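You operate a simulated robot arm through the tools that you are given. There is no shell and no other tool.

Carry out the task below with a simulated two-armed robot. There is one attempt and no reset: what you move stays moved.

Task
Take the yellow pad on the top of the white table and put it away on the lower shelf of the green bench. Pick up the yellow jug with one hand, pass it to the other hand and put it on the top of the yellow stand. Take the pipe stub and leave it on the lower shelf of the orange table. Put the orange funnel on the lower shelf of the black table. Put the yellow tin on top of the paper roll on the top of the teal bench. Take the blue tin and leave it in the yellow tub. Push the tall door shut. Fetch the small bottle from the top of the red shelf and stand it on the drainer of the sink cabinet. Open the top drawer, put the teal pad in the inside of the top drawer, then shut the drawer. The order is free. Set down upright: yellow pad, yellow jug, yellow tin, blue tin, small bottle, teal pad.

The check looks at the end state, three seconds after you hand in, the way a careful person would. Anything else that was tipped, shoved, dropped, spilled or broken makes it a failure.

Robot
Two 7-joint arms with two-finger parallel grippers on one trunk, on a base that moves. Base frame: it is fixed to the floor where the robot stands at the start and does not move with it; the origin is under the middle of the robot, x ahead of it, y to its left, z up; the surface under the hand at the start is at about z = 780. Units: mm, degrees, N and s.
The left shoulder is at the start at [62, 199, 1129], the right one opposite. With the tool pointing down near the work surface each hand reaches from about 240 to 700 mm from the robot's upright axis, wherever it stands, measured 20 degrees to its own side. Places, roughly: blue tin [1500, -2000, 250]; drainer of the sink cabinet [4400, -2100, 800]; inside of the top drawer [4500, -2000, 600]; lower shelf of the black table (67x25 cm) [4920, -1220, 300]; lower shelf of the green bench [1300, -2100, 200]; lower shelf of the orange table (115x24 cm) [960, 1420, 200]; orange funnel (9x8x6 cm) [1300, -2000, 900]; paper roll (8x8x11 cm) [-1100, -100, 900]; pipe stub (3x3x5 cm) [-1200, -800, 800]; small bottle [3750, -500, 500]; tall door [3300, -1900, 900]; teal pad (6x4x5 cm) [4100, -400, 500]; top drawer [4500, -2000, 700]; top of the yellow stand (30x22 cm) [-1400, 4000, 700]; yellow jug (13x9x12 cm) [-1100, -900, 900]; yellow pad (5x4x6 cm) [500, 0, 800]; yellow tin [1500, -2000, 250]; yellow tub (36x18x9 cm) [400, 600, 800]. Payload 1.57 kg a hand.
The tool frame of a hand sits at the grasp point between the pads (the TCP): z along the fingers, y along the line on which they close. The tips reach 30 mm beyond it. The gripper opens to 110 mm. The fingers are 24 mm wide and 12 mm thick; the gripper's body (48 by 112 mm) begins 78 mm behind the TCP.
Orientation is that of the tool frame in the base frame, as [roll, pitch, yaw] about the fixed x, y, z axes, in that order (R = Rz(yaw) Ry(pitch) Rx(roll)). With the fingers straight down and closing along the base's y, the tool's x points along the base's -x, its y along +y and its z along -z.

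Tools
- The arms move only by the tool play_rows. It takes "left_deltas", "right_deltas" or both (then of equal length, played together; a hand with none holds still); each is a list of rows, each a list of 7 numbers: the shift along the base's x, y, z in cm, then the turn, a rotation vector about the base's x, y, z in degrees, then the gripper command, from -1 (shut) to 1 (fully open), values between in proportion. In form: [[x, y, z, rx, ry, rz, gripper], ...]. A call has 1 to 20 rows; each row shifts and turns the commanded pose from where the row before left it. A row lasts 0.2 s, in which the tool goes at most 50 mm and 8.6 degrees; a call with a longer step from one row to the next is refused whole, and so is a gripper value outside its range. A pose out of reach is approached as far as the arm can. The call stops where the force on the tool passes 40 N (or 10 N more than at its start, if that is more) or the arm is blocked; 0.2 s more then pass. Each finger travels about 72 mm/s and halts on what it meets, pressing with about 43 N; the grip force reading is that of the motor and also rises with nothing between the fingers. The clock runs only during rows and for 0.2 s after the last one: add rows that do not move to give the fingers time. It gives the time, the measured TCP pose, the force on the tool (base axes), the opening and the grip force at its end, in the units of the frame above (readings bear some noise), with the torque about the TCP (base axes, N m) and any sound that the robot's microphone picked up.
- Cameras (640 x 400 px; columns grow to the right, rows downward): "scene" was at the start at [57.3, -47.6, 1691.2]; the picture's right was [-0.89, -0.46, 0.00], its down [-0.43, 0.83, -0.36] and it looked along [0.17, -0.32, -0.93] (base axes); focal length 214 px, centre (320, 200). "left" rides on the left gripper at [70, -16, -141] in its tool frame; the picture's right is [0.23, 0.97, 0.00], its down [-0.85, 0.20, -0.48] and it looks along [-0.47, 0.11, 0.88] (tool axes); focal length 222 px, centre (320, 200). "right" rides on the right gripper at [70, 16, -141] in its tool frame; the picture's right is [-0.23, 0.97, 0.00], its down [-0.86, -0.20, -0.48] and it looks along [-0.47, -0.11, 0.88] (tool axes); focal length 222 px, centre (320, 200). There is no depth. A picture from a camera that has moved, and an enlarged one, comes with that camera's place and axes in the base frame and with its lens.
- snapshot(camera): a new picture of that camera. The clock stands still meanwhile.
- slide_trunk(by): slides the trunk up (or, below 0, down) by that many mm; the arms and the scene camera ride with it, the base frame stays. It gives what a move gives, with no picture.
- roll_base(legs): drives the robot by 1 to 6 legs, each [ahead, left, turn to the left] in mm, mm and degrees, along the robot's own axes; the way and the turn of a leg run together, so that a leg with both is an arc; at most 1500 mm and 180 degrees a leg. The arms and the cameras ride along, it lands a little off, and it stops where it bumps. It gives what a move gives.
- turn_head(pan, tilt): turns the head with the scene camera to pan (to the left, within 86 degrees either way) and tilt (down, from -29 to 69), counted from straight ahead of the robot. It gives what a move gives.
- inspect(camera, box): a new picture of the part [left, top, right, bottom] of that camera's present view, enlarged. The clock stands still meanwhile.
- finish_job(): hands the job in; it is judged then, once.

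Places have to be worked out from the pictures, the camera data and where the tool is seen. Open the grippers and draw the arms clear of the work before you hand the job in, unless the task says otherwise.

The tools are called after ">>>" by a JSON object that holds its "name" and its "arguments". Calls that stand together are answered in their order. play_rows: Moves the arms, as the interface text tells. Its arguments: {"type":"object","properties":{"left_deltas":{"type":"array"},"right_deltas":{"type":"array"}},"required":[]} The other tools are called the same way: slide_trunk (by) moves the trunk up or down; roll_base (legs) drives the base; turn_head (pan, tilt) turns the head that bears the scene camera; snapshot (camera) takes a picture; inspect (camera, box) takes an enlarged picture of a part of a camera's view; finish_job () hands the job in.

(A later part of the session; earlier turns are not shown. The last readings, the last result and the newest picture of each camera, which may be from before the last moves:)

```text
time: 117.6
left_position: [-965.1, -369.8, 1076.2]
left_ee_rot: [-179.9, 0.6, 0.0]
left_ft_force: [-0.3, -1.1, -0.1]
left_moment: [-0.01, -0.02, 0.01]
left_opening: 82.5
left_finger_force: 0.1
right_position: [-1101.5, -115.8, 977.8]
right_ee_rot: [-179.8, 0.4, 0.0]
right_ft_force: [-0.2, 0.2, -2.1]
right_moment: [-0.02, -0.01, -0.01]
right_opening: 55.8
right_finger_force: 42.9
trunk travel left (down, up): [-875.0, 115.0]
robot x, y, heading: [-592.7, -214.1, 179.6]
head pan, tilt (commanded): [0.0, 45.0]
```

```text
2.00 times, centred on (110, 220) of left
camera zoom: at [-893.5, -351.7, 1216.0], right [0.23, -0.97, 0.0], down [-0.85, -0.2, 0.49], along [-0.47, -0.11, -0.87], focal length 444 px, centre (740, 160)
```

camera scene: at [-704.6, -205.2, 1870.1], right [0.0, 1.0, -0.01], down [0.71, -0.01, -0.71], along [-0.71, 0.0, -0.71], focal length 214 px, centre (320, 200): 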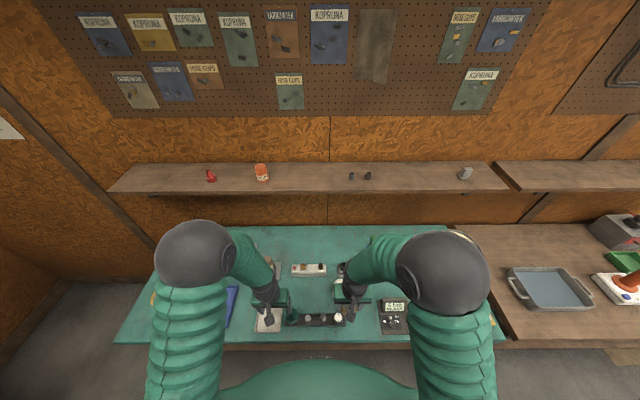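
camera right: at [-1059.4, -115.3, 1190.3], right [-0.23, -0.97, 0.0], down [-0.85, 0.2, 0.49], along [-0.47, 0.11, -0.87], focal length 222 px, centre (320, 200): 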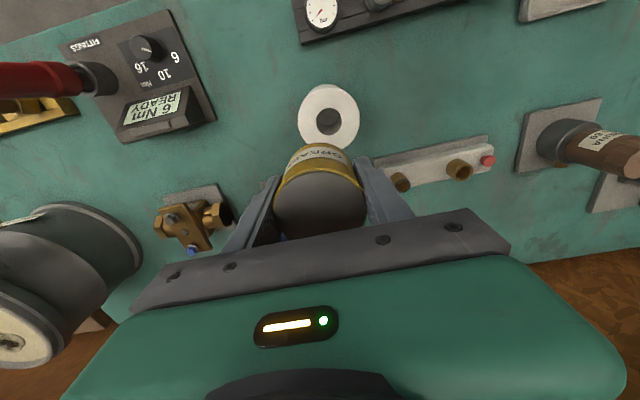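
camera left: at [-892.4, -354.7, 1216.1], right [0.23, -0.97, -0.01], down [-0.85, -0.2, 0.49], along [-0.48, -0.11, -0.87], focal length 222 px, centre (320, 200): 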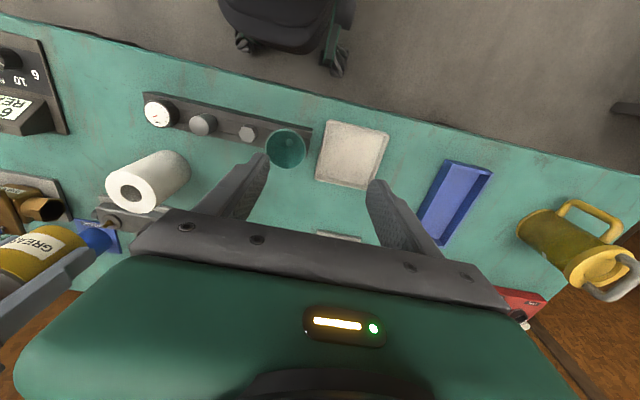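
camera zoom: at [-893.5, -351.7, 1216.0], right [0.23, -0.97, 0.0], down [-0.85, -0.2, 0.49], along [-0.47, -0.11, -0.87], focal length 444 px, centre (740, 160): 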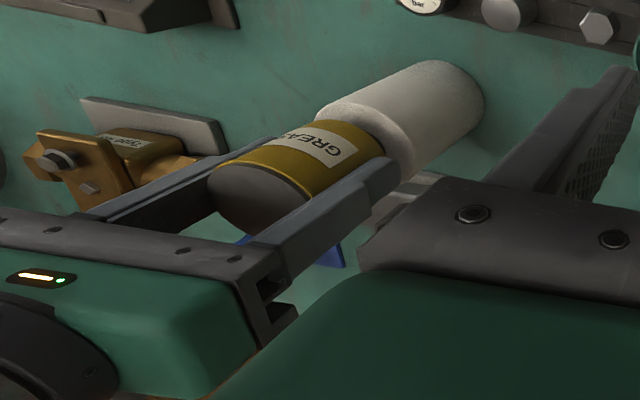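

The tin is just above the roll; I zoom in tighter to check the centring before touching down.

>>> {"name": "inspect", "arguments": {"camera": "right", "box": [270, 100, 370, 180]}}

>>> {"name": "inspect", "arguments": {"camera": "left", "box": [90, 140, 180, 220]}}

```text
5.00 times, centred on (320, 140) of right
camera zoom: at [-1030.4, -132.9, 1119.7], right [-0.23, -0.97, 0.0], down [-0.85, 0.2, 0.49], along [-0.47, 0.11, -0.87], focal length 1111 px, centre (320, 500)
```

zoom: 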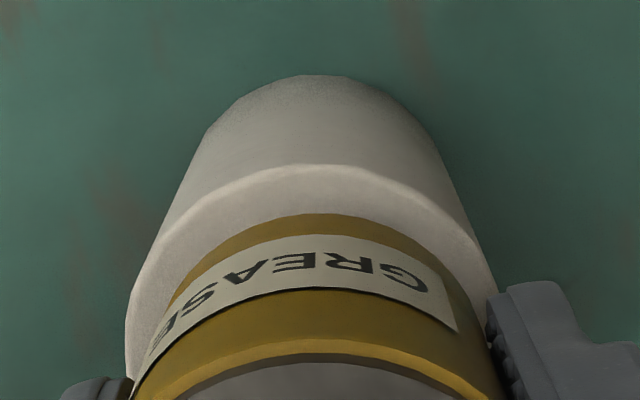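

```text
5.00 times, centred on (135, 180) of left
camera zoom: at [-893.5, -351.7, 1216.0], right [0.23, -0.97, 0.0], down [-0.85, -0.2, 0.49], along [-0.47, -0.11, -0.87], focal length 1111 px, centre (1245, 300)
```

zoom: 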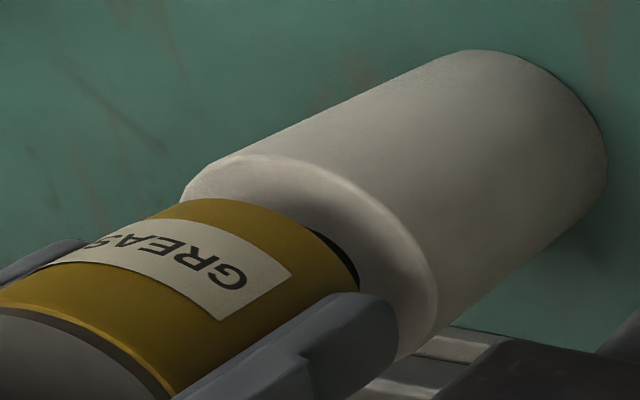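

Fitting the roll's rim in both views puts its centre about 7 mm farther (−x) than the tin. I correct that and lower to contact.

>>> {"name": "play_rows", "arguments": {"right_deltas": [[-0.7, 0.1, 0, 0, 0, 0, -1], [0, 0, -0.7, 0, 0, 0, -1], [0, 0, -0.3, 0, 0, 0, -1]]}}

>>> {"name": "play_rows", "arguments": {"right_deltas": [[0, 0, -0.3, 0, 0, 0, -1], [0, 0, 0, 0, 0, 0, -1]]}}

>>> {"name": "play_rows", "arguments": {"right_deltas": [[0, 0, -0.3, 0, 0, 0, -1], [0, 0, 0, 0, 0, 0, -1]]}}

```text
time: 118.4
left_position: [-965.0, -368.0, 1075.3]
left_ee_rot: [-179.8, 0.6, 0.0]
left_ft_force: [0.6, 0.6, -0.7]
left_moment: [0.01, 0.01, -0.01]
left_opening: 82.4
left_finger_force: 0.1
right_position: [-1107.8, -113.4, 967.6]
right_ee_rot: [-179.8, 0.4, -0.1]
right_ft_force: [0.0, 0.3, -2.0]
right_moment: [-0.02, 0.0, -0.01]
right_opening: 56.0
right_finger_force: 42.9
trunk travel left (down, up): [-875.0, 115.0]
robot x, y, heading: [-591.2, -219.1, 179.7]
head pan, tilt (commanded): [0.0, 45.0]
```

```text
time: 119.0
left_position: [-965.1, -369.9, 1076.2]
left_ee_rot: [-180.0, 0.6, -0.1]
left_ft_force: [0.4, 0.3, -0.4]
left_moment: [0.01, 0.04, -0.02]
left_opening: 82.5
left_finger_force: 0.0
right_position: [-1108.7, -113.6, 962.2]
right_ee_rot: [-179.9, 0.5, -0.1]
right_ft_force: [-0.4, -0.3, -1.8]
right_moment: [0.0, 0.02, 0.02]
right_opening: 56.1
right_finger_force: 42.5
trunk travel left (down, up): [-875.0, 115.0]
robot x, y, heading: [-591.9, -218.2, 179.7]
head pan, tilt (commanded): [0.0, 45.0]
```

```text
time: 119.6
left_position: [-965.6, -367.3, 1075.5]
left_ee_rot: [-179.9, 0.5, 0.0]
left_ft_force: [0.0, 1.0, 1.0]
left_moment: [-0.02, 0.02, -0.03]
left_opening: 82.4
left_finger_force: 0.0
right_position: [-1108.8, -113.0, 961.1]
right_ee_rot: [-179.8, 0.4, -0.1]
right_ft_force: [0.0, 0.1, -1.6]
right_moment: [0.01, 0.01, 0.0]
right_opening: 56.3
right_finger_force: 43.2
trunk travel left (down, up): [-875.0, 115.0]
robot x, y, heading: [-595.3, -213.5, 179.8]
head pan, tilt (commanded): [0.0, 45.0]
```

No contact yet at z≈961; I continue with 3 mm steps.

>>> {"name": "play_rows", "arguments": {"right_deltas": [[0, 0, -0.3, 0, 0, 0, -1], [0, 0, 0, 0, 0, 0, -1]]}}

>>> {"name": "play_rows", "arguments": {"right_deltas": [[0, 0, -0.2, 0, 0, 0, -1], [0, 0, 0, 0, 0, 0, -1]]}}

>>> {"name": "inspect", "arguments": {"camera": "left", "box": [60, 120, 200, 240]}}

```text
time: 120.2
left_position: [-965.5, -367.5, 1075.8]
left_ee_rot: [-180.0, 0.5, 0.0]
left_ft_force: [-0.2, -0.5, -0.5]
left_moment: [-0.01, 0.0, -0.01]
left_opening: 82.4
left_finger_force: 0.0
right_position: [-1109.6, -113.5, 960.7]
right_ee_rot: [-179.9, 0.5, -0.1]
right_ft_force: [2.4, 0.0, 4.2]
right_moment: [-0.1, -0.21, 0.0]
right_opening: 56.2
right_finger_force: 43.1
trunk travel left (down, up): [-875.0, 115.0]
robot x, y, heading: [-594.4, -217.9, 179.6]
head pan, tilt (commanded): [0.0, 45.0]
```

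```text
time: 120.8
left_position: [-962.8, -368.6, 1077.0]
left_ee_rot: [-179.8, 0.7, 0.0]
left_ft_force: [0.0, -0.2, 0.2]
left_moment: [0.01, 0.01, 0.03]
left_opening: 82.5
left_finger_force: 0.1
right_position: [-1108.0, -115.1, 960.4]
right_ee_rot: [-180.0, 0.8, -0.1]
right_ft_force: [-0.1, 2.0, 26.6]
right_moment: [-0.13, -0.56, 0.04]
right_opening: 56.0
right_finger_force: 42.3
trunk travel left (down, up): [-875.0, 115.0]
robot x, y, heading: [-596.3, -210.2, 179.5]
head pan, tilt (commanded): [0.0, 45.0]
```

```text
3.33 times, centred on (130, 180) of left
camera zoom: at [-891.3, -351.9, 1217.1], right [0.23, -0.97, 0.0], down [-0.85, -0.2, 0.49], along [-0.48, -0.11, -0.87], focal length 740 px, centre (953, 267)
```

zoom: 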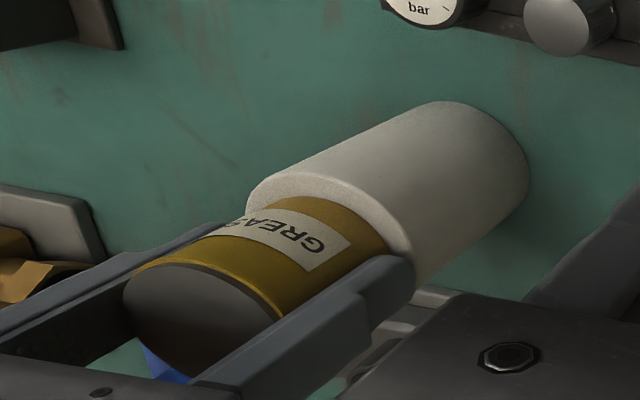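

The tin rests on the roll, well centred. I relieve the pressure, open and rise straight up.

>>> {"name": "play_rows", "arguments": {"right_deltas": [[0, 0, 0.15, 0, 0, 0, -1], [0, 0, 0, 0, 0, 0, -1]]}}

>>> {"name": "play_rows", "arguments": {"right_deltas": [[0, 0, 0, 0, 0, 0, 0.2], [0, 0, 0, 0, 0, 0, 0.4], [0, 0, 0, 0, 0, 0, 0.5], [0, 0, 2, 0, 0, 0, 0.5], [0, 0, 4, 0, 0, 0, 0.5], [0, 0, 4.5, 0, 0, 0, 0.5], [0, 0, 4.5, 0, 0, 0, 0.5]]}}

>>> {"name": "snapshot", "arguments": {"camera": "right"}}

>>> {"name": "snapshot", "arguments": {"camera": "left"}}

```text
time: 121.4
left_position: [-964.0, -367.8, 1077.1]
left_ee_rot: [-179.8, 0.7, 0.0]
left_ft_force: [0.8, -0.1, -0.7]
left_moment: [0.04, 0.04, -0.01]
left_opening: 82.6
left_finger_force: 0.0
right_position: [-1109.4, -114.1, 959.4]
right_ee_rot: [-179.9, 0.6, -0.1]
right_ft_force: [-2.0, 0.2, 19.5]
right_moment: [-0.17, -0.31, -0.01]
right_opening: 55.9
right_finger_force: 42.3
trunk travel left (down, up): [-875.0, 115.0]
robot x, y, heading: [-593.3, -215.7, 179.8]
head pan, tilt (commanded): [0.0, 45.0]
```

```text
time: 123.0
left_position: [-964.8, -368.5, 1073.9]
left_ee_rot: [-179.9, 0.6, 0.0]
left_ft_force: [1.1, -0.3, -0.4]
left_moment: [0.0, 0.02, 0.01]
left_opening: 82.4
left_finger_force: 0.0
right_position: [-1107.3, -113.4, 1107.8]
right_ee_rot: [-179.9, 0.4, -0.1]
right_ft_force: [0.6, 0.0, -0.2]
right_moment: [0.03, 0.0, 0.03]
right_opening: 82.4
right_finger_force: 0.1
trunk travel left (down, up): [-875.0, 115.0]
robot x, y, heading: [-593.0, -216.3, 179.5]
head pan, tilt (commanded): [0.0, 45.0]
```

```text
taken
camera right: at [-1037.0, -129.5, 1249.7], right [-0.23, -0.97, 0.0], down [-0.85, 0.2, 0.49], along [-0.47, 0.11, -0.87], focal length 222 px, centre (320, 200)
```

right: 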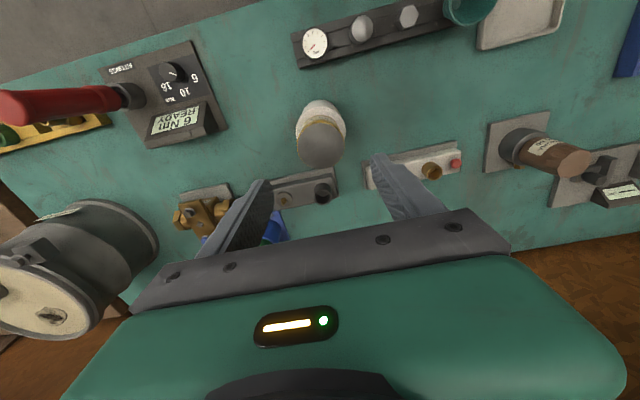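

```text
taken
camera left: at [-892.8, -351.7, 1216.2], right [0.23, -0.97, 0.0], down [-0.85, -0.2, 0.49], along [-0.48, -0.11, -0.87], focal length 222 px, centre (320, 200)
```

left: 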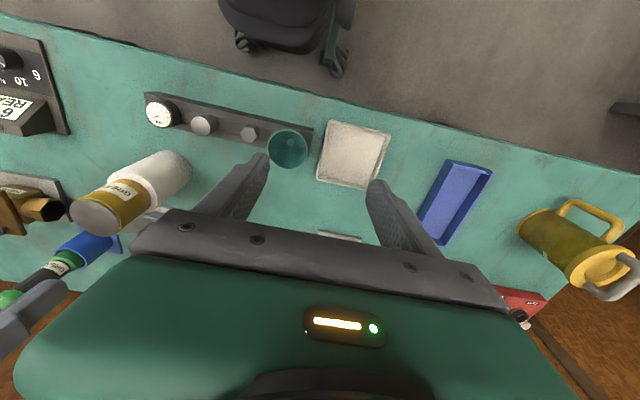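

The yellow tin stands on the roll. I draw the right hand back and move along the bench toward the jug and pipe stub.

>>> {"name": "play_rows", "arguments": {"right_deltas": [[4.5, 0, 1, 0, 0, 0, 1], [4.5, 0, 1, 0, 0, 0, 1], [4.5, 0, 1, 0, 0, 0, 1], [2, 0, 1, 0, 0, 0, 1]], "left_deltas": [[0, 0, 1, 0, 0, 0, 1], [0, 0, 1, 0, 0, 0, 1], [0, 0, 1, 0, 0, 0, 1], [0, 0, 1, 0, 0, 0, 1]]}}

>>> {"name": "roll_base", "arguments": {"legs": [[-100, 0, 0], [0, 560, 0]]}}

>>> {"name": "turn_head", "arguments": {"pan": 0, "tilt": 50}}

>>> {"name": "snapshot", "arguments": {"camera": "scene"}}

>>> {"name": "snapshot", "arguments": {"camera": "left"}}

>>> {"name": "snapshot", "arguments": {"camera": "right"}}

```text
time: 124.0
left_position: [-963.5, -368.1, 1117.6]
left_ee_rot: [-180.0, 0.6, 0.0]
left_ft_force: [0.3, -1.3, 0.8]
left_moment: [-0.01, 0.02, 0.0]
left_opening: 110.1
left_finger_force: 0.0
right_position: [-952.0, -112.7, 1149.7]
right_ee_rot: [-180.0, 0.6, -0.1]
right_ft_force: [-0.4, -0.4, -0.1]
right_moment: [-0.03, 0.03, 0.0]
right_opening: 109.9
right_finger_force: 0.0
trunk travel left (down, up): [-875.0, 115.0]
robot x, y, heading: [-588.6, -217.2, 179.8]
head pan, tilt (commanded): [0.0, 45.0]
```

```text
time: 128.0
left_position: [-868.8, -935.3, 1118.2]
left_ee_rot: [179.9, 0.6, -0.3]
left_ft_force: [0.3, 0.5, -0.3]
left_moment: [-0.05, 0.01, -0.03]
left_opening: 109.9
left_finger_force: 0.0
right_position: [-855.2, -680.8, 1148.5]
right_ee_rot: [179.8, 0.3, -0.4]
right_ft_force: [-0.4, -0.2, 0.7]
right_moment: [-0.02, 0.03, 0.03]
right_opening: 110.1
right_finger_force: 0.0
trunk travel left (down, up): [-875.0, 115.0]
robot x, y, heading: [-498.4, -789.2, 179.3]
head pan, tilt (commanded): [0.0, 45.0]
```

```text
time: 128.6
left_position: [-868.5, -941.1, 1116.3]
left_ee_rot: [-179.9, 0.5, -0.3]
left_ft_force: [0.2, 0.4, 0.5]
left_moment: [-0.02, 0.01, 0.01]
left_opening: 109.7
left_finger_force: 0.1
right_position: [-856.5, -685.0, 1149.3]
right_ee_rot: [-179.8, 0.5, -0.4]
right_ft_force: [-0.9, 0.5, 0.7]
right_moment: [0.01, 0.01, -0.01]
right_opening: 109.9
right_finger_force: 0.0
trunk travel left (down, up): [-875.0, 115.0]
robot x, y, heading: [-494.3, -786.1, 179.5]
head pan, tilt (commanded): [0.0, 50.0]
```

```text
taken
camera scene: at [-609.6, -788.6, 1862.9], right [0.01, 1.0, 0.0], down [0.77, -0.01, -0.64], along [-0.64, 0.01, -0.77], focal length 214 px, centre (320, 200)
```

scene: 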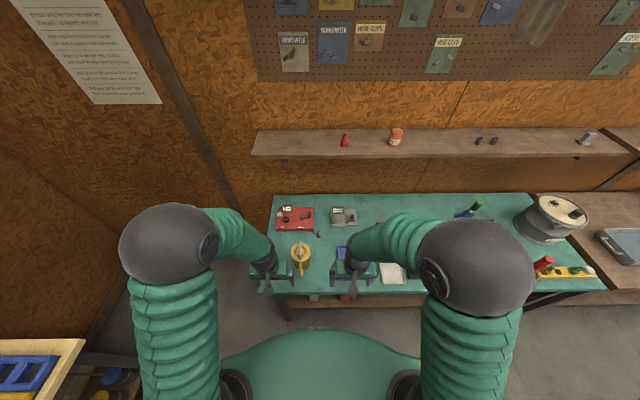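

```text
taken
camera left: at [-796.9, -924.4, 1257.5], right [0.22, -0.98, 0.0], down [-0.85, -0.19, 0.49], along [-0.48, -0.1, -0.87], focal length 222 px, centre (320, 200)
```

left: 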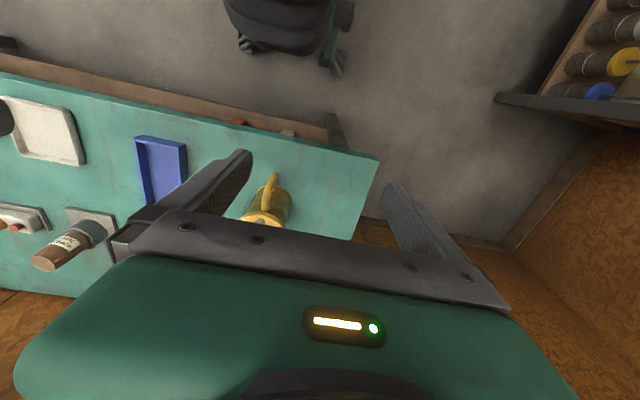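

```text
taken
camera right: at [-785.2, -702.6, 1290.5], right [-0.23, -0.97, 0.0], down [-0.85, 0.21, 0.49], along [-0.47, 0.11, -0.87], focal length 222 px, centre (320, 200)
```

right: 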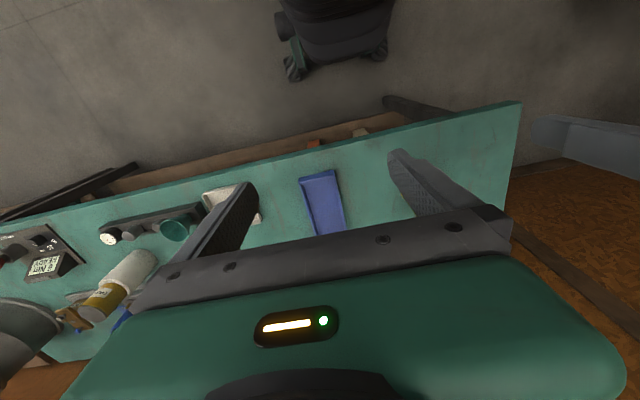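

I zoom in on this end of the bench to find the pipe stub and the jug.

>>> {"name": "inspect", "arguments": {"camera": "scene", "box": [250, 190, 420, 300]}}

```text
3.64 times, centred on (335, 245) of scene
camera zoom: at [-609.6, -788.6, 1862.9], right [0.01, 1.0, 0.0], down [0.77, -0.01, -0.64], along [-0.64, 0.01, -0.77], focal length 780 px, centre (266, 36)
```

zoom: 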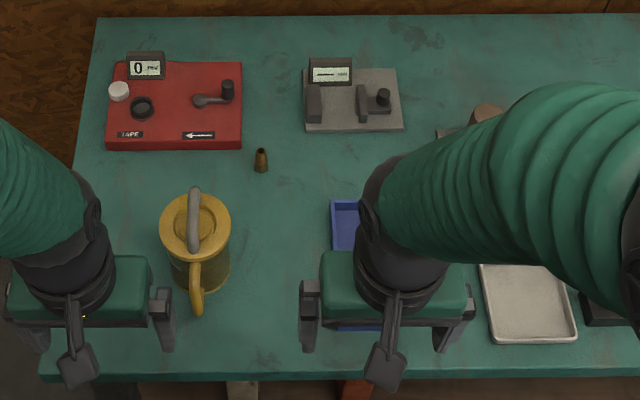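

The pipe stub stands near (-1222, -788) and the jug near (-1085, -870), with a grey bail on its lid. I plan: right hand lifts the jug by the bail from above, left hand takes its body from the side. I move so the jug is in front of the right hand.

>>> {"name": "roll_base", "arguments": {"legs": [[90, 180, 0.5]]}}

>>> {"name": "snapshot", "arguments": {"camera": "right"}}

>>> {"name": "snapshot", "arguments": {"camera": "scene"}}

```text
time: 130.2
left_position: [-951.3, -1125.1, 1118.4]
left_ee_rot: [179.9, 0.6, 0.4]
left_ft_force: [0.8, 1.2, 0.2]
left_moment: [-0.05, -0.01, 0.0]
left_opening: 110.0
left_finger_force: 0.1
right_position: [-943.0, -870.4, 1149.8]
right_ee_rot: [179.8, 0.6, 0.5]
right_ft_force: [0.1, 0.6, -0.6]
right_moment: [-0.04, 0.0, -0.02]
right_opening: 110.2
right_finger_force: 0.0
trunk travel left (down, up): [-875.0, 115.0]
robot x, y, heading: [-582.3, -970.3, -179.7]
head pan, tilt (commanded): [0.0, 50.0]
```

```text
taken
camera right: at [-871.2, -885.6, 1290.8], right [-0.22, -0.98, 0.0], down [-0.85, 0.19, 0.49], along [-0.48, 0.1, -0.87], focal length 222 px, centre (320, 200)
```

right: 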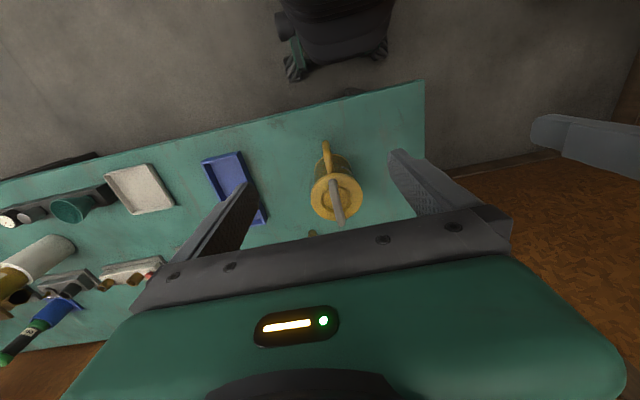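

```text
taken
camera scene: at [-693.0, -965.2, 1863.1], right [-0.01, 1.0, 0.0], down [0.77, 0.0, -0.64], along [-0.64, -0.01, -0.77], focal length 214 px, centre (320, 200)
```

scene: 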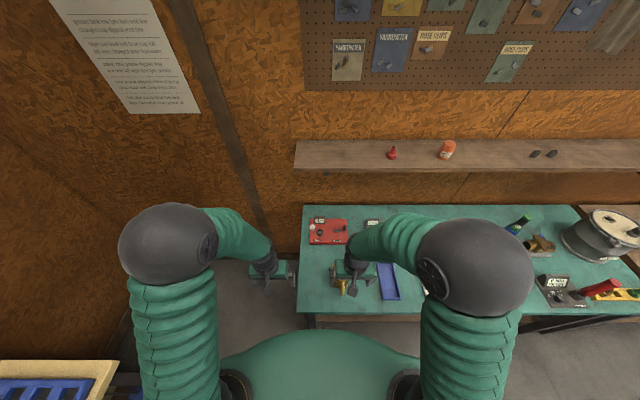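

The jug's lid centre computes to about (-1080, -876). I bring the right hand above it for a close look.

>>> {"name": "play_rows", "arguments": {"right_deltas": [[-4, -0.2, -2.5, 0, 0, 0, 1], [-4, -0.2, -2.5, 0, 0, 0, 1], [-4, -0.2, -2.5, 0, 0, 0, 1], [-1.5, 0, -2.5, 0, 0, 0, 1], [0, 0, 0, 0, 0, 0, 1]]}}

>>> {"name": "inspect", "arguments": {"camera": "right", "box": [220, 50, 420, 250]}}

>>> {"name": "snapshot", "arguments": {"camera": "left"}}

```text
time: 131.4
left_position: [-952.1, -1133.0, 1117.0]
left_ee_rot: [-179.7, 0.7, 0.4]
left_ft_force: [-0.5, -1.1, 0.5]
left_moment: [0.02, -0.02, 0.01]
left_opening: 110.0
left_finger_force: 0.1
right_position: [-1078.9, -886.3, 1050.8]
right_ee_rot: [-179.7, 0.5, 0.5]
right_ft_force: [-0.3, 0.3, -0.5]
right_moment: [0.01, 0.01, -0.06]
right_opening: 110.1
right_finger_force: 0.0
trunk travel left (down, up): [-875.0, 115.0]
robot x, y, heading: [-584.2, -973.4, -179.8]
head pan, tilt (commanded): [0.0, 50.0]
```

```text
2.00 times, centred on (320, 150) of right
camera zoom: at [-1007.5, -902.9, 1192.3], right [-0.22, -0.98, 0.0], down [-0.85, 0.19, 0.49], along [-0.48, 0.11, -0.87], focal length 444 px, centre (320, 300)
```

zoom: 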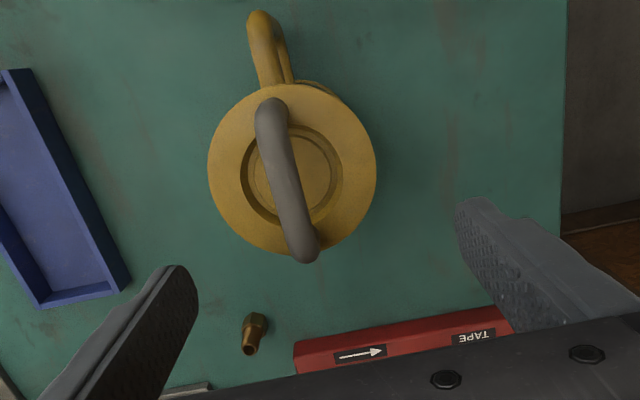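

```text
taken
camera left: at [-880.3, -1116.7, 1257.4], right [0.23, -0.97, -0.01], down [-0.85, -0.21, 0.49], along [-0.48, -0.11, -0.87], focal length 222 px, centre (320, 200)
```

left: 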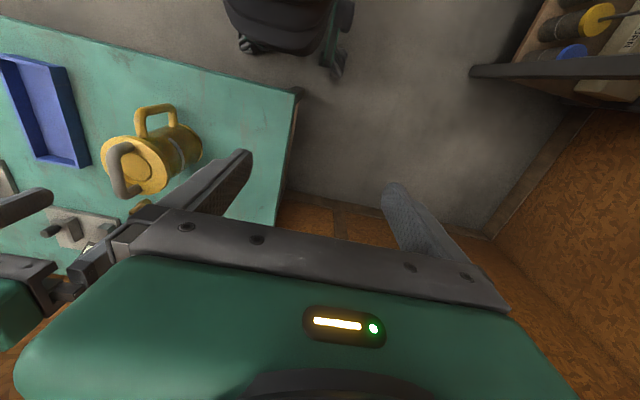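

I zoom the left camera on the jug to triangulate the bail height accurately.

>>> {"name": "inspect", "arguments": {"camera": "left", "box": [80, 80, 240, 220]}}

>>> {"name": "inspect", "arguments": {"camera": "right", "box": [220, 50, 420, 250]}}

```text
2.86 times, centred on (160, 150) of left
camera zoom: at [-880.3, -1116.7, 1257.4], right [0.23, -0.97, -0.01], down [-0.85, -0.21, 0.49], along [-0.48, -0.11, -0.87], focal length 635 px, centre (777, 343)
```

zoom: 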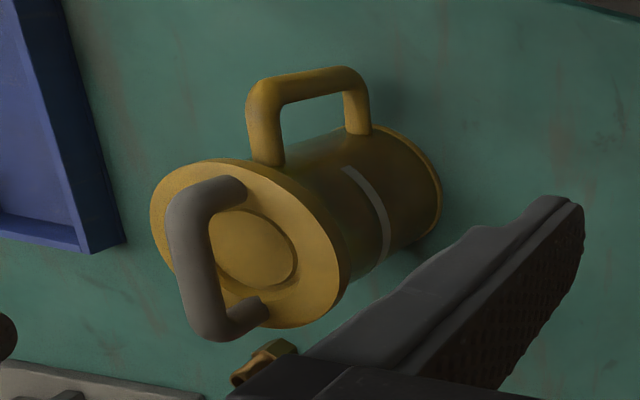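

```text
2.00 times, centred on (320, 150) of right
camera zoom: at [-1007.5, -902.9, 1192.3], right [-0.22, -0.98, 0.0], down [-0.85, 0.19, 0.49], along [-0.48, 0.11, -0.87], focal length 444 px, centre (320, 300)
```

zoom: 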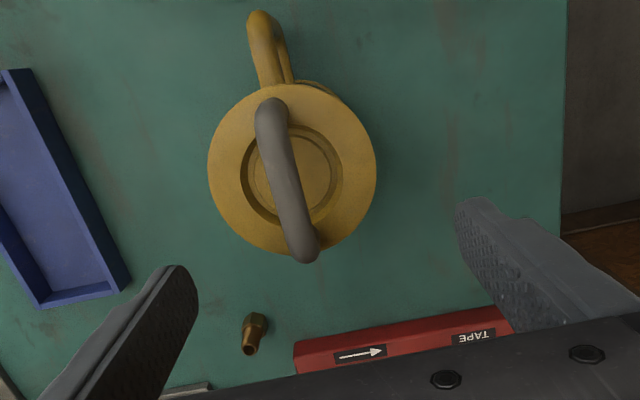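

The bail bar lies along x at about (-1055, -875, 981), 15 mm thick, about 30 mm above the lid. I position over it, descend to z≈986 and close along y.

>>> {"name": "play_rows", "arguments": {"right_deltas": [[2.3, 1.1, 0, 0, 0, 0, 0.2], [0, 0, -3, 0, 0, 0, 0.2], [0, 0, -2, 0, 0, 0, 0.2], [0, 0, 0, 0, 0, 0, 0.2]]}}

>>> {"name": "inspect", "arguments": {"camera": "right", "box": [220, 50, 420, 250]}}

>>> {"name": "inspect", "arguments": {"camera": "left", "box": [40, 80, 240, 240]}}

```text
time: 132.4
left_position: [-951.8, -1131.8, 1116.6]
left_ee_rot: [-179.8, 0.6, 0.5]
left_ft_force: [-0.2, -0.3, -0.5]
left_moment: [0.02, 0.02, -0.01]
left_opening: 110.0
left_finger_force: 0.1
right_position: [-1054.3, -869.8, 999.4]
right_ee_rot: [-179.8, 0.6, 0.6]
right_ft_force: [0.3, -1.2, -0.3]
right_moment: [0.01, 0.0, 0.0]
right_opening: 65.8
right_finger_force: 0.1
trunk travel left (down, up): [-875.0, 115.0]
robot x, y, heading: [-582.4, -973.1, -179.7]
head pan, tilt (commanded): [0.0, 50.0]
```

```text
2.00 times, centred on (320, 150) of right
camera zoom: at [-983.3, -886.7, 1140.0], right [-0.22, -0.98, 0.0], down [-0.85, 0.19, 0.49], along [-0.48, 0.11, -0.87], focal length 444 px, centre (320, 300)
```

zoom: 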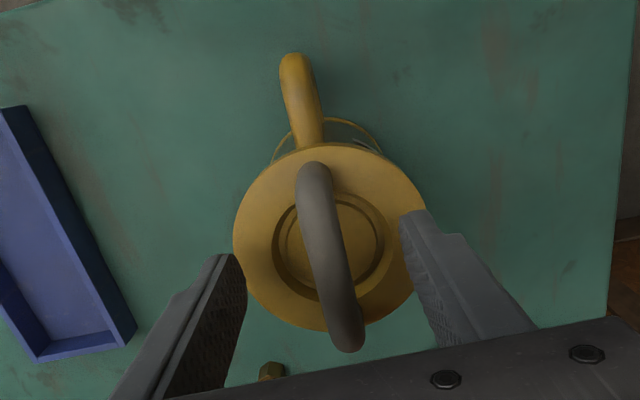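

```text
2.50 times, centred on (140, 160) of left
camera zoom: at [-879.7, -1115.1, 1257.7], right [0.23, -0.97, -0.01], down [-0.85, -0.21, 0.49], along [-0.48, -0.11, -0.87], focal length 555 px, centre (770, 300)
```

zoom: 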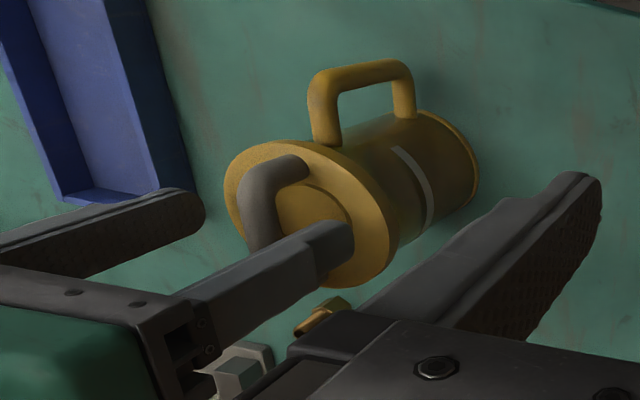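

Fingers straddle the bail. I descend another 12 mm and close.

>>> {"name": "play_rows", "arguments": {"right_deltas": [[0, -0.2, -0.7, 0, 0, 0, 0.2], [0, 0, -0.6, 0, 0, 0, 0.2], [0, 0, 0, 0, 0, 0, 0.2], [0, 0, 0, 0, 0, 0, -1], [0, 0, 0, 0, 0, 0, -1], [0, 0, 0, 0, 0, 0, -1], [0, 0, 0, 0, 0, 0, -1]]}}

>>> {"name": "inspect", "arguments": {"camera": "right", "box": [220, 50, 420, 250]}}

>>> {"name": "inspect", "arguments": {"camera": "left", "box": [40, 80, 240, 240]}}

```text
time: 134.1
left_position: [-952.7, -1130.9, 1117.2]
left_ee_rot: [-179.9, 0.8, 0.5]
left_ft_force: [0.7, 0.1, -0.4]
left_moment: [0.0, -0.02, -0.01]
left_opening: 109.9
left_finger_force: 0.0
right_position: [-1056.5, -873.1, 986.5]
right_ee_rot: [-179.9, 0.4, 0.6]
right_ft_force: [1.1, 0.4, -0.4]
right_moment: [0.01, 0.0, -0.03]
right_opening: 13.6
right_finger_force: 29.7
trunk travel left (down, up): [-875.0, 115.0]
robot x, y, heading: [-587.6, -972.0, -180.1]
head pan, tilt (commanded): [0.0, 50.0]
heard: snap
```

```text
2.00 times, centred on (320, 150) of right
camera zoom: at [-984.1, -888.0, 1127.4], right [-0.22, -0.98, 0.0], down [-0.85, 0.19, 0.49], along [-0.47, 0.11, -0.87], focal length 444 px, centre (320, 300)
```

zoom: 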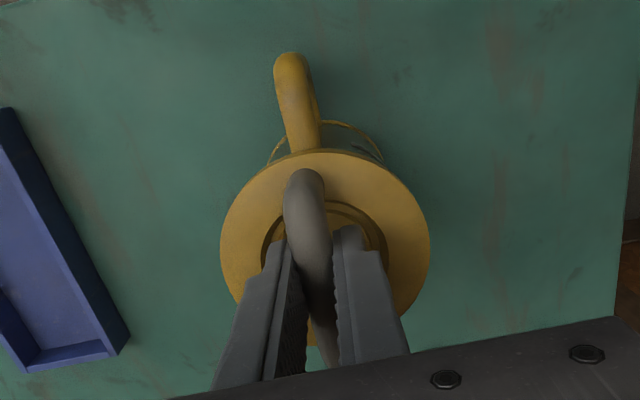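

```text
2.50 times, centred on (140, 160) of left
camera zoom: at [-880.6, -1113.6, 1257.6], right [0.23, -0.97, -0.01], down [-0.85, -0.21, 0.49], along [-0.48, -0.11, -0.87], focal length 555 px, centre (770, 300)
```

zoom: 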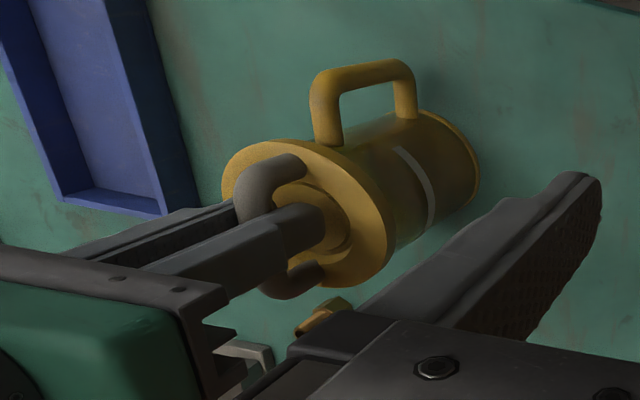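

A "snap" was heard as the fingers closed; the bail still looks attached. I take a tight look before lifting.

>>> {"name": "inspect", "arguments": {"camera": "left", "box": [90, 120, 170, 190]}}

>>> {"name": "inspect", "arguments": {"camera": "right", "box": [280, 110, 360, 190]}}

>>> {"name": "inspect", "arguments": {"camera": "scene", "box": [290, 200, 430, 320]}}

```text
5.71 times, centred on (130, 155) of left
camera zoom: at [-880.6, -1113.6, 1257.6], right [0.23, -0.97, -0.01], down [-0.85, -0.21, 0.49], along [-0.48, -0.11, -0.87], focal length 1269 px, centre (1406, 457)
```

zoom: 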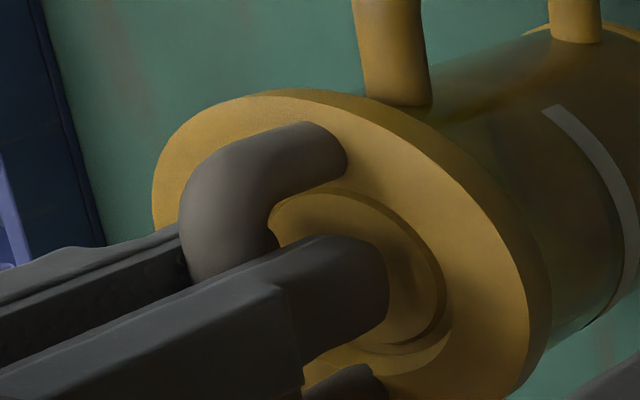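

```text
5.00 times, centred on (320, 150) of right
camera zoom: at [-984.1, -888.0, 1127.4], right [-0.22, -0.98, 0.0], down [-0.85, 0.19, 0.49], along [-0.47, 0.11, -0.87], focal length 1111 px, centre (320, 450)
```

zoom: 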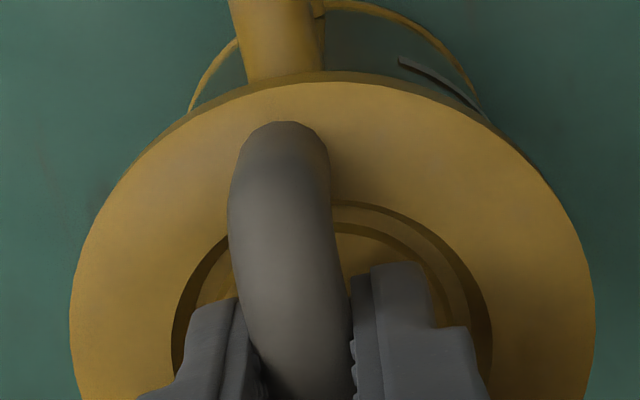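

```text
3.33 times, centred on (360, 260) of scene
camera zoom: at [-697.2, -974.4, 1862.9], right [-0.01, 1.0, 0.0], down [0.77, 0.0, -0.64], along [-0.64, 0.0, -0.77], focal length 715 px, centre (187, 0)
```

zoom: 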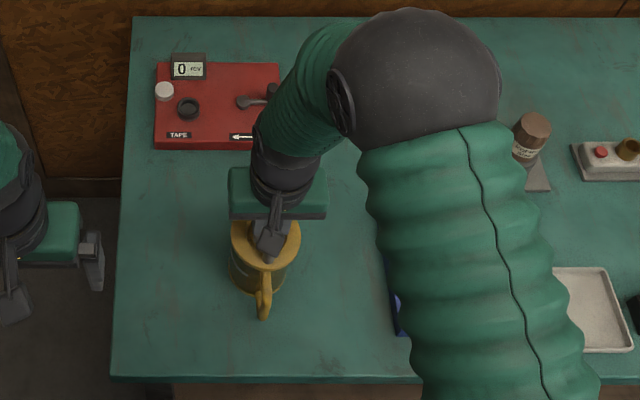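

The bail looks whole. I lift just a few millimetres to see whether the jug's weight comes with it.

>>> {"name": "play_rows", "arguments": {"right_deltas": [[0, 0, 0.3, 0, 0, 0, -1], [0, 0, 0.3, 0, 0, 0, -1], [0, 0, 0, 0, 0, 0, -1]]}}

>>> {"name": "inspect", "arguments": {"camera": "left", "box": [40, 80, 240, 240]}}

>>> {"name": "inspect", "arguments": {"camera": "right", "box": [220, 50, 420, 250]}}

```text
time: 134.8
left_position: [-951.6, -1130.1, 1117.3]
left_ee_rot: [-179.8, 0.8, 0.4]
left_ft_force: [0.3, 0.0, 0.0]
left_moment: [0.03, -0.01, -0.02]
left_opening: 109.8
left_finger_force: 0.0
right_position: [-1053.9, -873.0, 992.0]
right_ee_rot: [-179.9, 0.5, 0.6]
right_ft_force: [0.7, 0.0, -0.6]
right_moment: [-0.01, -0.02, -0.02]
right_opening: 13.4
right_finger_force: 30.1
trunk travel left (down, up): [-875.0, 115.0]
robot x, y, heading: [-585.2, -968.1, -179.8]
head pan, tilt (commanded): [0.0, 50.0]
```

```text
2.50 times, centred on (140, 160) of left
camera zoom: at [-880.6, -1113.6, 1257.6], right [0.23, -0.97, -0.01], down [-0.85, -0.21, 0.49], along [-0.48, -0.11, -0.87], focal length 555 px, centre (770, 300)
```

zoom: 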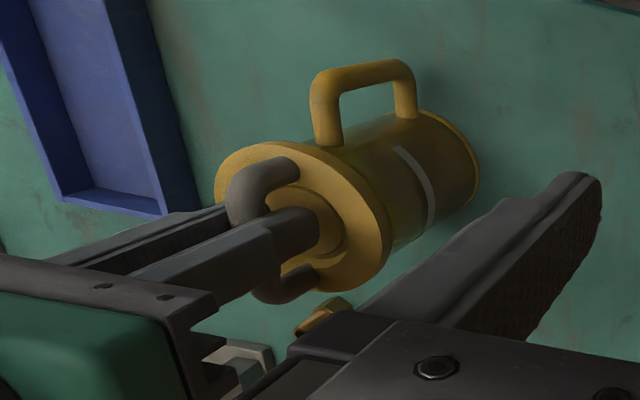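

```text
2.00 times, centred on (320, 150) of right
camera zoom: at [-984.1, -888.7, 1133.1], right [-0.22, -0.98, 0.0], down [-0.85, 0.19, 0.49], along [-0.47, 0.11, -0.87], focal length 444 px, centre (320, 300)
```

zoom: 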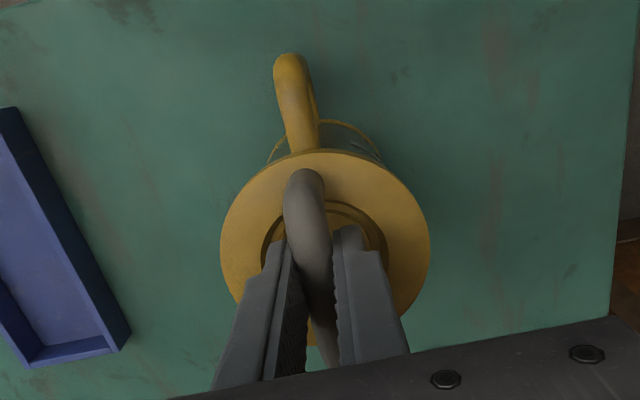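

The lid alone is rising with the bail while the jug body stays put—so the bail is only the lid's handle. I set the lid straight back down and press gently to reseat it.

>>> {"name": "play_rows", "arguments": {"right_deltas": [[0, 0, -0.3, 0, 0, 0, -1], [0, 0, -0.3, 0, 0, 0, -1], [0, 0, 0, 0, 0, 0, -1]]}}

>>> {"name": "inspect", "arguments": {"camera": "left", "box": [40, 80, 240, 240]}}

```text
time: 135.7
left_position: [-952.6, -1130.4, 1118.1]
left_ee_rot: [-179.8, 0.7, 0.5]
left_ft_force: [0.1, -0.7, 0.1]
left_moment: [0.01, 0.0, 0.0]
left_opening: 110.1
left_finger_force: 0.0
right_position: [-1053.8, -871.5, 986.3]
right_ee_rot: [-179.8, 0.6, 0.5]
right_ft_force: [-0.5, -0.1, 0.6]
right_moment: [0.0, 0.0, -0.01]
right_opening: 13.4
right_finger_force: 30.4
trunk travel left (down, up): [-875.0, 115.0]
robot x, y, heading: [-582.8, -971.6, -179.8]
head pan, tilt (commanded): [0.0, 50.0]
```

```text
2.50 times, centred on (140, 160) of left
camera zoom: at [-880.5, -1113.6, 1257.6], right [0.23, -0.97, -0.01], down [-0.85, -0.21, 0.49], along [-0.48, -0.11, -0.87], focal length 555 px, centre (770, 300)
```

zoom: 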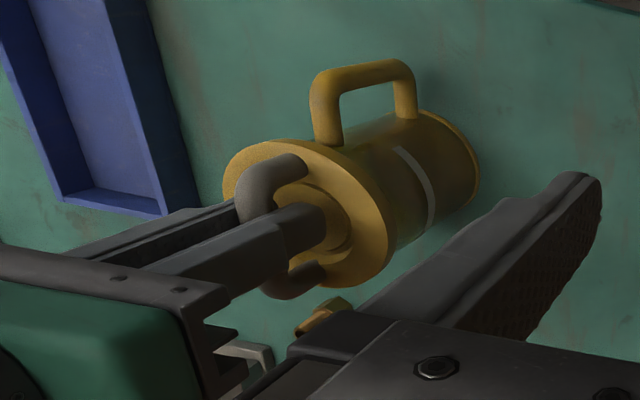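

The lid is back where it was. I press down a couple of millimetres to seat it firmly and watch the force.

>>> {"name": "play_rows", "arguments": {"right_deltas": [[0, 0, -0.2, 0, 0, 0, -1], [0, 0, 0, 0, 0, 0, -1]]}}

>>> {"name": "play_rows", "arguments": {"right_deltas": [[0, 0, -0.2, 0, 0, 0, -1], [0, 0, 0, 0, 0, 0, -1]]}}

```text
time: 136.2
left_position: [-952.4, -1131.3, 1117.6]
left_ee_rot: [-179.8, 0.7, 0.4]
left_ft_force: [-0.2, 0.4, -1.0]
left_moment: [0.03, -0.01, 0.01]
left_opening: 110.0
left_finger_force: 0.1
right_position: [-1055.5, -873.2, 985.9]
right_ee_rot: [-179.7, 0.7, 0.5]
right_ft_force: [-0.4, -1.3, 17.3]
right_moment: [0.02, -0.1, 0.0]
right_opening: 13.3
right_finger_force: 30.1
trunk travel left (down, up): [-875.0, 115.0]
robot x, y, heading: [-583.8, -968.5, -179.7]
head pan, tilt (commanded): [0.0, 50.0]
heard: snap
```

```text
time: 136.8
left_position: [-949.9, -1132.0, 1118.7]
left_ee_rot: [-179.9, 0.7, 0.3]
left_ft_force: [0.3, -0.5, 0.1]
left_moment: [0.01, 0.01, 0.04]
left_opening: 110.2
left_finger_force: 0.0
right_position: [-1054.9, -874.1, 985.5]
right_ee_rot: [-179.7, 0.8, 0.5]
right_ft_force: [-3.2, -0.6, 34.9]
right_moment: [0.0, 0.15, 0.02]
right_opening: 13.6
right_finger_force: 29.9
trunk travel left (down, up): [-875.0, 115.0]
robot x, y, heading: [-587.8, -974.9, -179.7]
head pan, tilt (commanded): [0.0, 50.0]
```

The second "snap" on pressing is the lid clicking back on, so the lid is seated again. I relieve the pressure, open the fingers and rise; the jug must be taken by its side handle or body instead.

>>> {"name": "play_rows", "arguments": {"right_deltas": [[0, 0, 0.25, 0, 0, 0, -1], [0, 0, 0, 0, 0, 0, -0.6], [0, 0, 0, 0, 0, 0, -0.2], [0, 0, 0, 0, 0, 0, 0.2], [0, 0, 2, 0, 0, 0, 0.2], [0, 0, 4, 0, 0, 0, 0.2]]}}

>>> {"name": "inspect", "arguments": {"camera": "left", "box": [40, 80, 240, 240]}}

>>> {"name": "inspect", "arguments": {"camera": "right", "box": [220, 20, 420, 250]}}

```text
time: 138.2
left_position: [-950.3, -1130.2, 1118.2]
left_ee_rot: [-179.9, 0.8, 0.4]
left_ft_force: [0.2, 1.0, 1.1]
left_moment: [-0.01, -0.02, 0.0]
left_opening: 110.0
left_finger_force: 0.0
right_position: [-1054.6, -874.1, 1044.1]
right_ee_rot: [-179.9, 0.5, 0.5]
right_ft_force: [-0.4, 0.2, -0.2]
right_moment: [0.0, 0.03, -0.01]
right_opening: 65.6
right_finger_force: 0.0
trunk travel left (down, up): [-875.0, 115.0]
robot x, y, heading: [-587.1, -973.4, -179.6]
head pan, tilt (commanded): [0.0, 50.0]
```

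```text
2.50 times, centred on (140, 160) of left
camera zoom: at [-878.7, -1113.6, 1258.1], right [0.23, -0.97, -0.01], down [-0.85, -0.21, 0.49], along [-0.48, -0.11, -0.87], focal length 555 px, centre (770, 300)
```

zoom: 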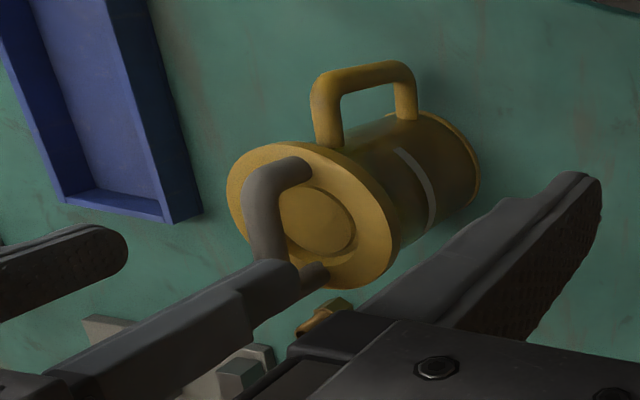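

```text
1.74 times, centred on (320, 135) of right
camera zoom: at [-983.5, -889.0, 1186.8], right [-0.22, -0.98, 0.0], down [-0.85, 0.19, 0.49], along [-0.48, 0.11, -0.87], focal length 386 px, centre (320, 313)
```

zoom: 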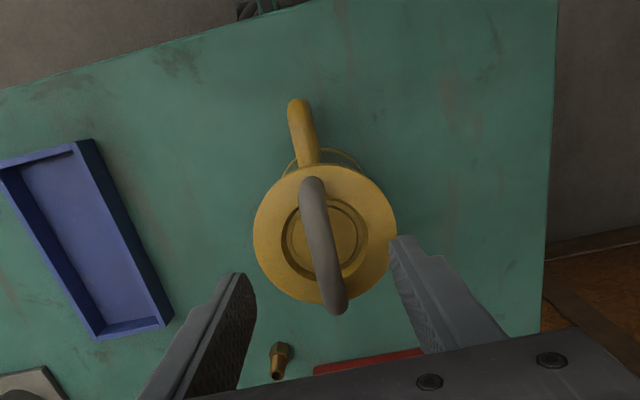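

The lid sits properly again. The side handle's bar is at about x=-989, y=-873, z 841–923. I bring the right hand over it, fingers straddling along y.

>>> {"name": "play_rows", "arguments": {"right_deltas": [[3.5, 0, 0, 0, 0, 0, 0], [3.5, 0, 0, 0, 0, 0, 0], [0, 0, -4, 0, 0, 0, 0], [0, 0, -4, 0, 0, 0, 0], [0, 0, 0, 0, 0, 0, 0]]}}

>>> {"name": "inspect", "arguments": {"camera": "right", "box": [220, 50, 420, 250]}}

>>> {"name": "inspect", "arguments": {"camera": "left", "box": [40, 60, 240, 220]}}

```text
time: 139.4
left_position: [-950.8, -1129.9, 1118.6]
left_ee_rot: [-179.8, 0.8, 0.4]
left_ft_force: [0.1, -0.2, 0.7]
left_moment: [-0.02, 0.03, 0.0]
left_opening: 109.8
left_finger_force: 0.1
right_position: [-984.7, -873.2, 964.3]
right_ee_rot: [-179.9, 0.6, 0.5]
right_ft_force: [-0.4, -0.1, 0.4]
right_moment: [-0.05, 0.02, 0.0]
right_opening: 54.8
right_finger_force: 0.1
trunk travel left (down, up): [-875.0, 115.0]
robot x, y, heading: [-588.8, -971.9, -179.7]
head pan, tilt (commanded): [0.0, 50.0]
```

```text
2.00 times, centred on (320, 150) of right
camera zoom: at [-913.3, -890.0, 1105.0], right [-0.22, -0.98, 0.0], down [-0.85, 0.19, 0.49], along [-0.48, 0.11, -0.87], focal length 444 px, centre (320, 300)
```

zoom: 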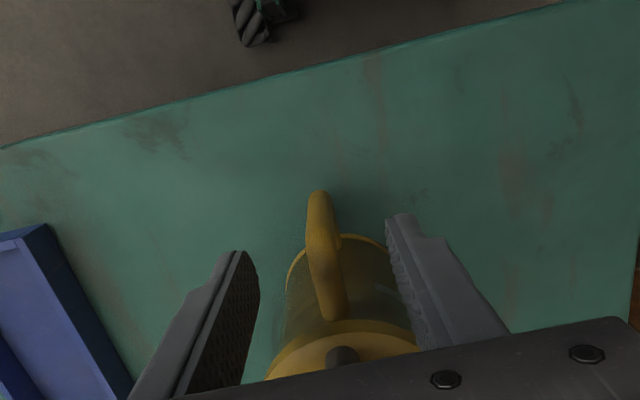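

```text
2.50 times, centred on (140, 140) of left
camera zoom: at [-879.0, -1113.3, 1258.2], right [0.23, -0.97, -0.01], down [-0.85, -0.21, 0.49], along [-0.48, -0.11, -0.87], focal length 555 px, centre (770, 350)
```

zoom: 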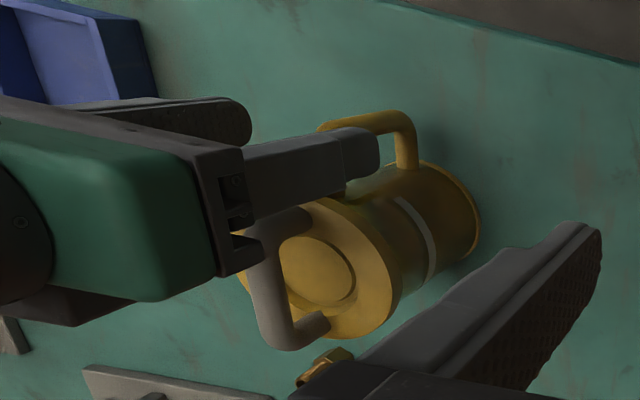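

The handle is centred between the fingers. I shift 3 mm toward the robot for palm clearance from the bail, descend to z≈913 and close.

>>> {"name": "play_rows", "arguments": {"right_deltas": [[0.3, 0, -2.5, 0, 0, 0, 0], [0, 0, -2.5, 0, 0, 0, 0], [0, 0, 0, 0, 0, 0, 0]]}}

>>> {"name": "inspect", "arguments": {"camera": "left", "box": [40, 60, 240, 220]}}

>>> {"name": "inspect", "arguments": {"camera": "right", "box": [220, 80, 420, 260]}}

```text
time: 140.2
left_position: [-952.3, -1131.0, 1118.1]
left_ee_rot: [-179.9, 0.7, 0.4]
left_ft_force: [0.0, -0.6, 0.0]
left_moment: [0.0, -0.03, -0.01]
left_opening: 109.8
left_finger_force: 0.1
right_position: [-979.7, -873.3, 915.3]
right_ee_rot: [-179.8, 0.6, 0.5]
right_ft_force: [-0.1, -0.2, 0.8]
right_moment: [0.0, 0.01, -0.02]
right_opening: 55.0
right_finger_force: 0.1
trunk travel left (down, up): [-875.0, 115.0]
robot x, y, heading: [-583.1, -974.7, -179.7]
head pan, tilt (commanded): [0.0, 50.0]
```

```text
2.50 times, centred on (140, 140) of left
camera zoom: at [-879.2, -1113.4, 1258.1], right [0.23, -0.97, -0.01], down [-0.85, -0.21, 0.49], along [-0.48, -0.11, -0.87], focal length 555 px, centre (770, 350)
```

zoom: 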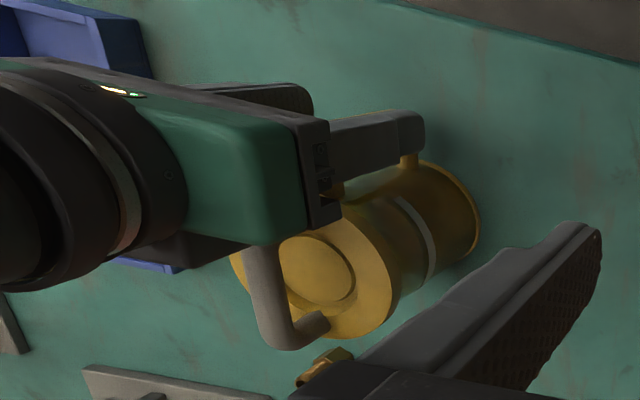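

```text
2.22 times, centred on (320, 170) of right
camera zoom: at [-909.8, -889.5, 1056.3], right [-0.22, -0.98, 0.0], down [-0.85, 0.19, 0.49], along [-0.48, 0.11, -0.87], focal length 494 px, centre (320, 267)
```

zoom: 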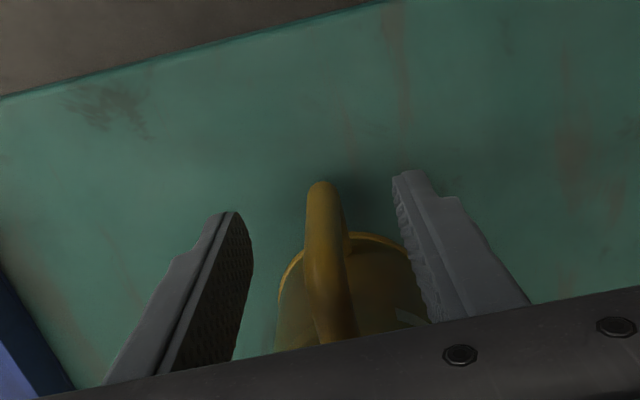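

The fingers straddle the handle bar. I close them.

>>> {"name": "play_rows", "arguments": {"right_deltas": [[0, 0, 0, 0, 0, 0, -0.6], [0, 0, 0, 0, 0, 0, -1], [0, 0, 0, 0, 0, 0, -1], [0, 0, 0, 0, 0, 0, -1]]}}

>>> {"name": "inspect", "arguments": {"camera": "left", "box": [40, 60, 240, 220]}}

```text
time: 141.2
left_position: [-951.4, -1131.4, 1117.3]
left_ee_rot: [-179.9, 0.5, 0.3]
left_ft_force: [-0.1, -0.2, -0.4]
left_moment: [0.04, -0.01, 0.03]
left_opening: 110.1
left_finger_force: 0.0
right_position: [-982.4, -874.4, 915.4]
right_ee_rot: [-179.8, 0.4, 0.5]
right_ft_force: [-0.7, -0.2, -0.3]
right_moment: [0.01, -0.1, 0.02]
right_opening: 13.5
right_finger_force: 30.0
trunk travel left (down, up): [-875.0, 115.0]
robot x, y, heading: [-585.0, -974.1, -179.6]
head pan, tilt (commanded): [0.0, 50.0]
```

```text
2.50 times, centred on (140, 140) of left
camera zoom: at [-880.9, -1113.7, 1257.5], right [0.23, -0.97, -0.01], down [-0.85, -0.21, 0.49], along [-0.48, -0.11, -0.87], focal length 555 px, centre (770, 350)
```

zoom: 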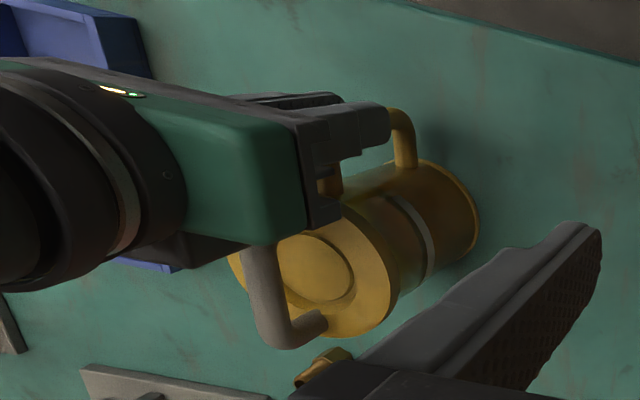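

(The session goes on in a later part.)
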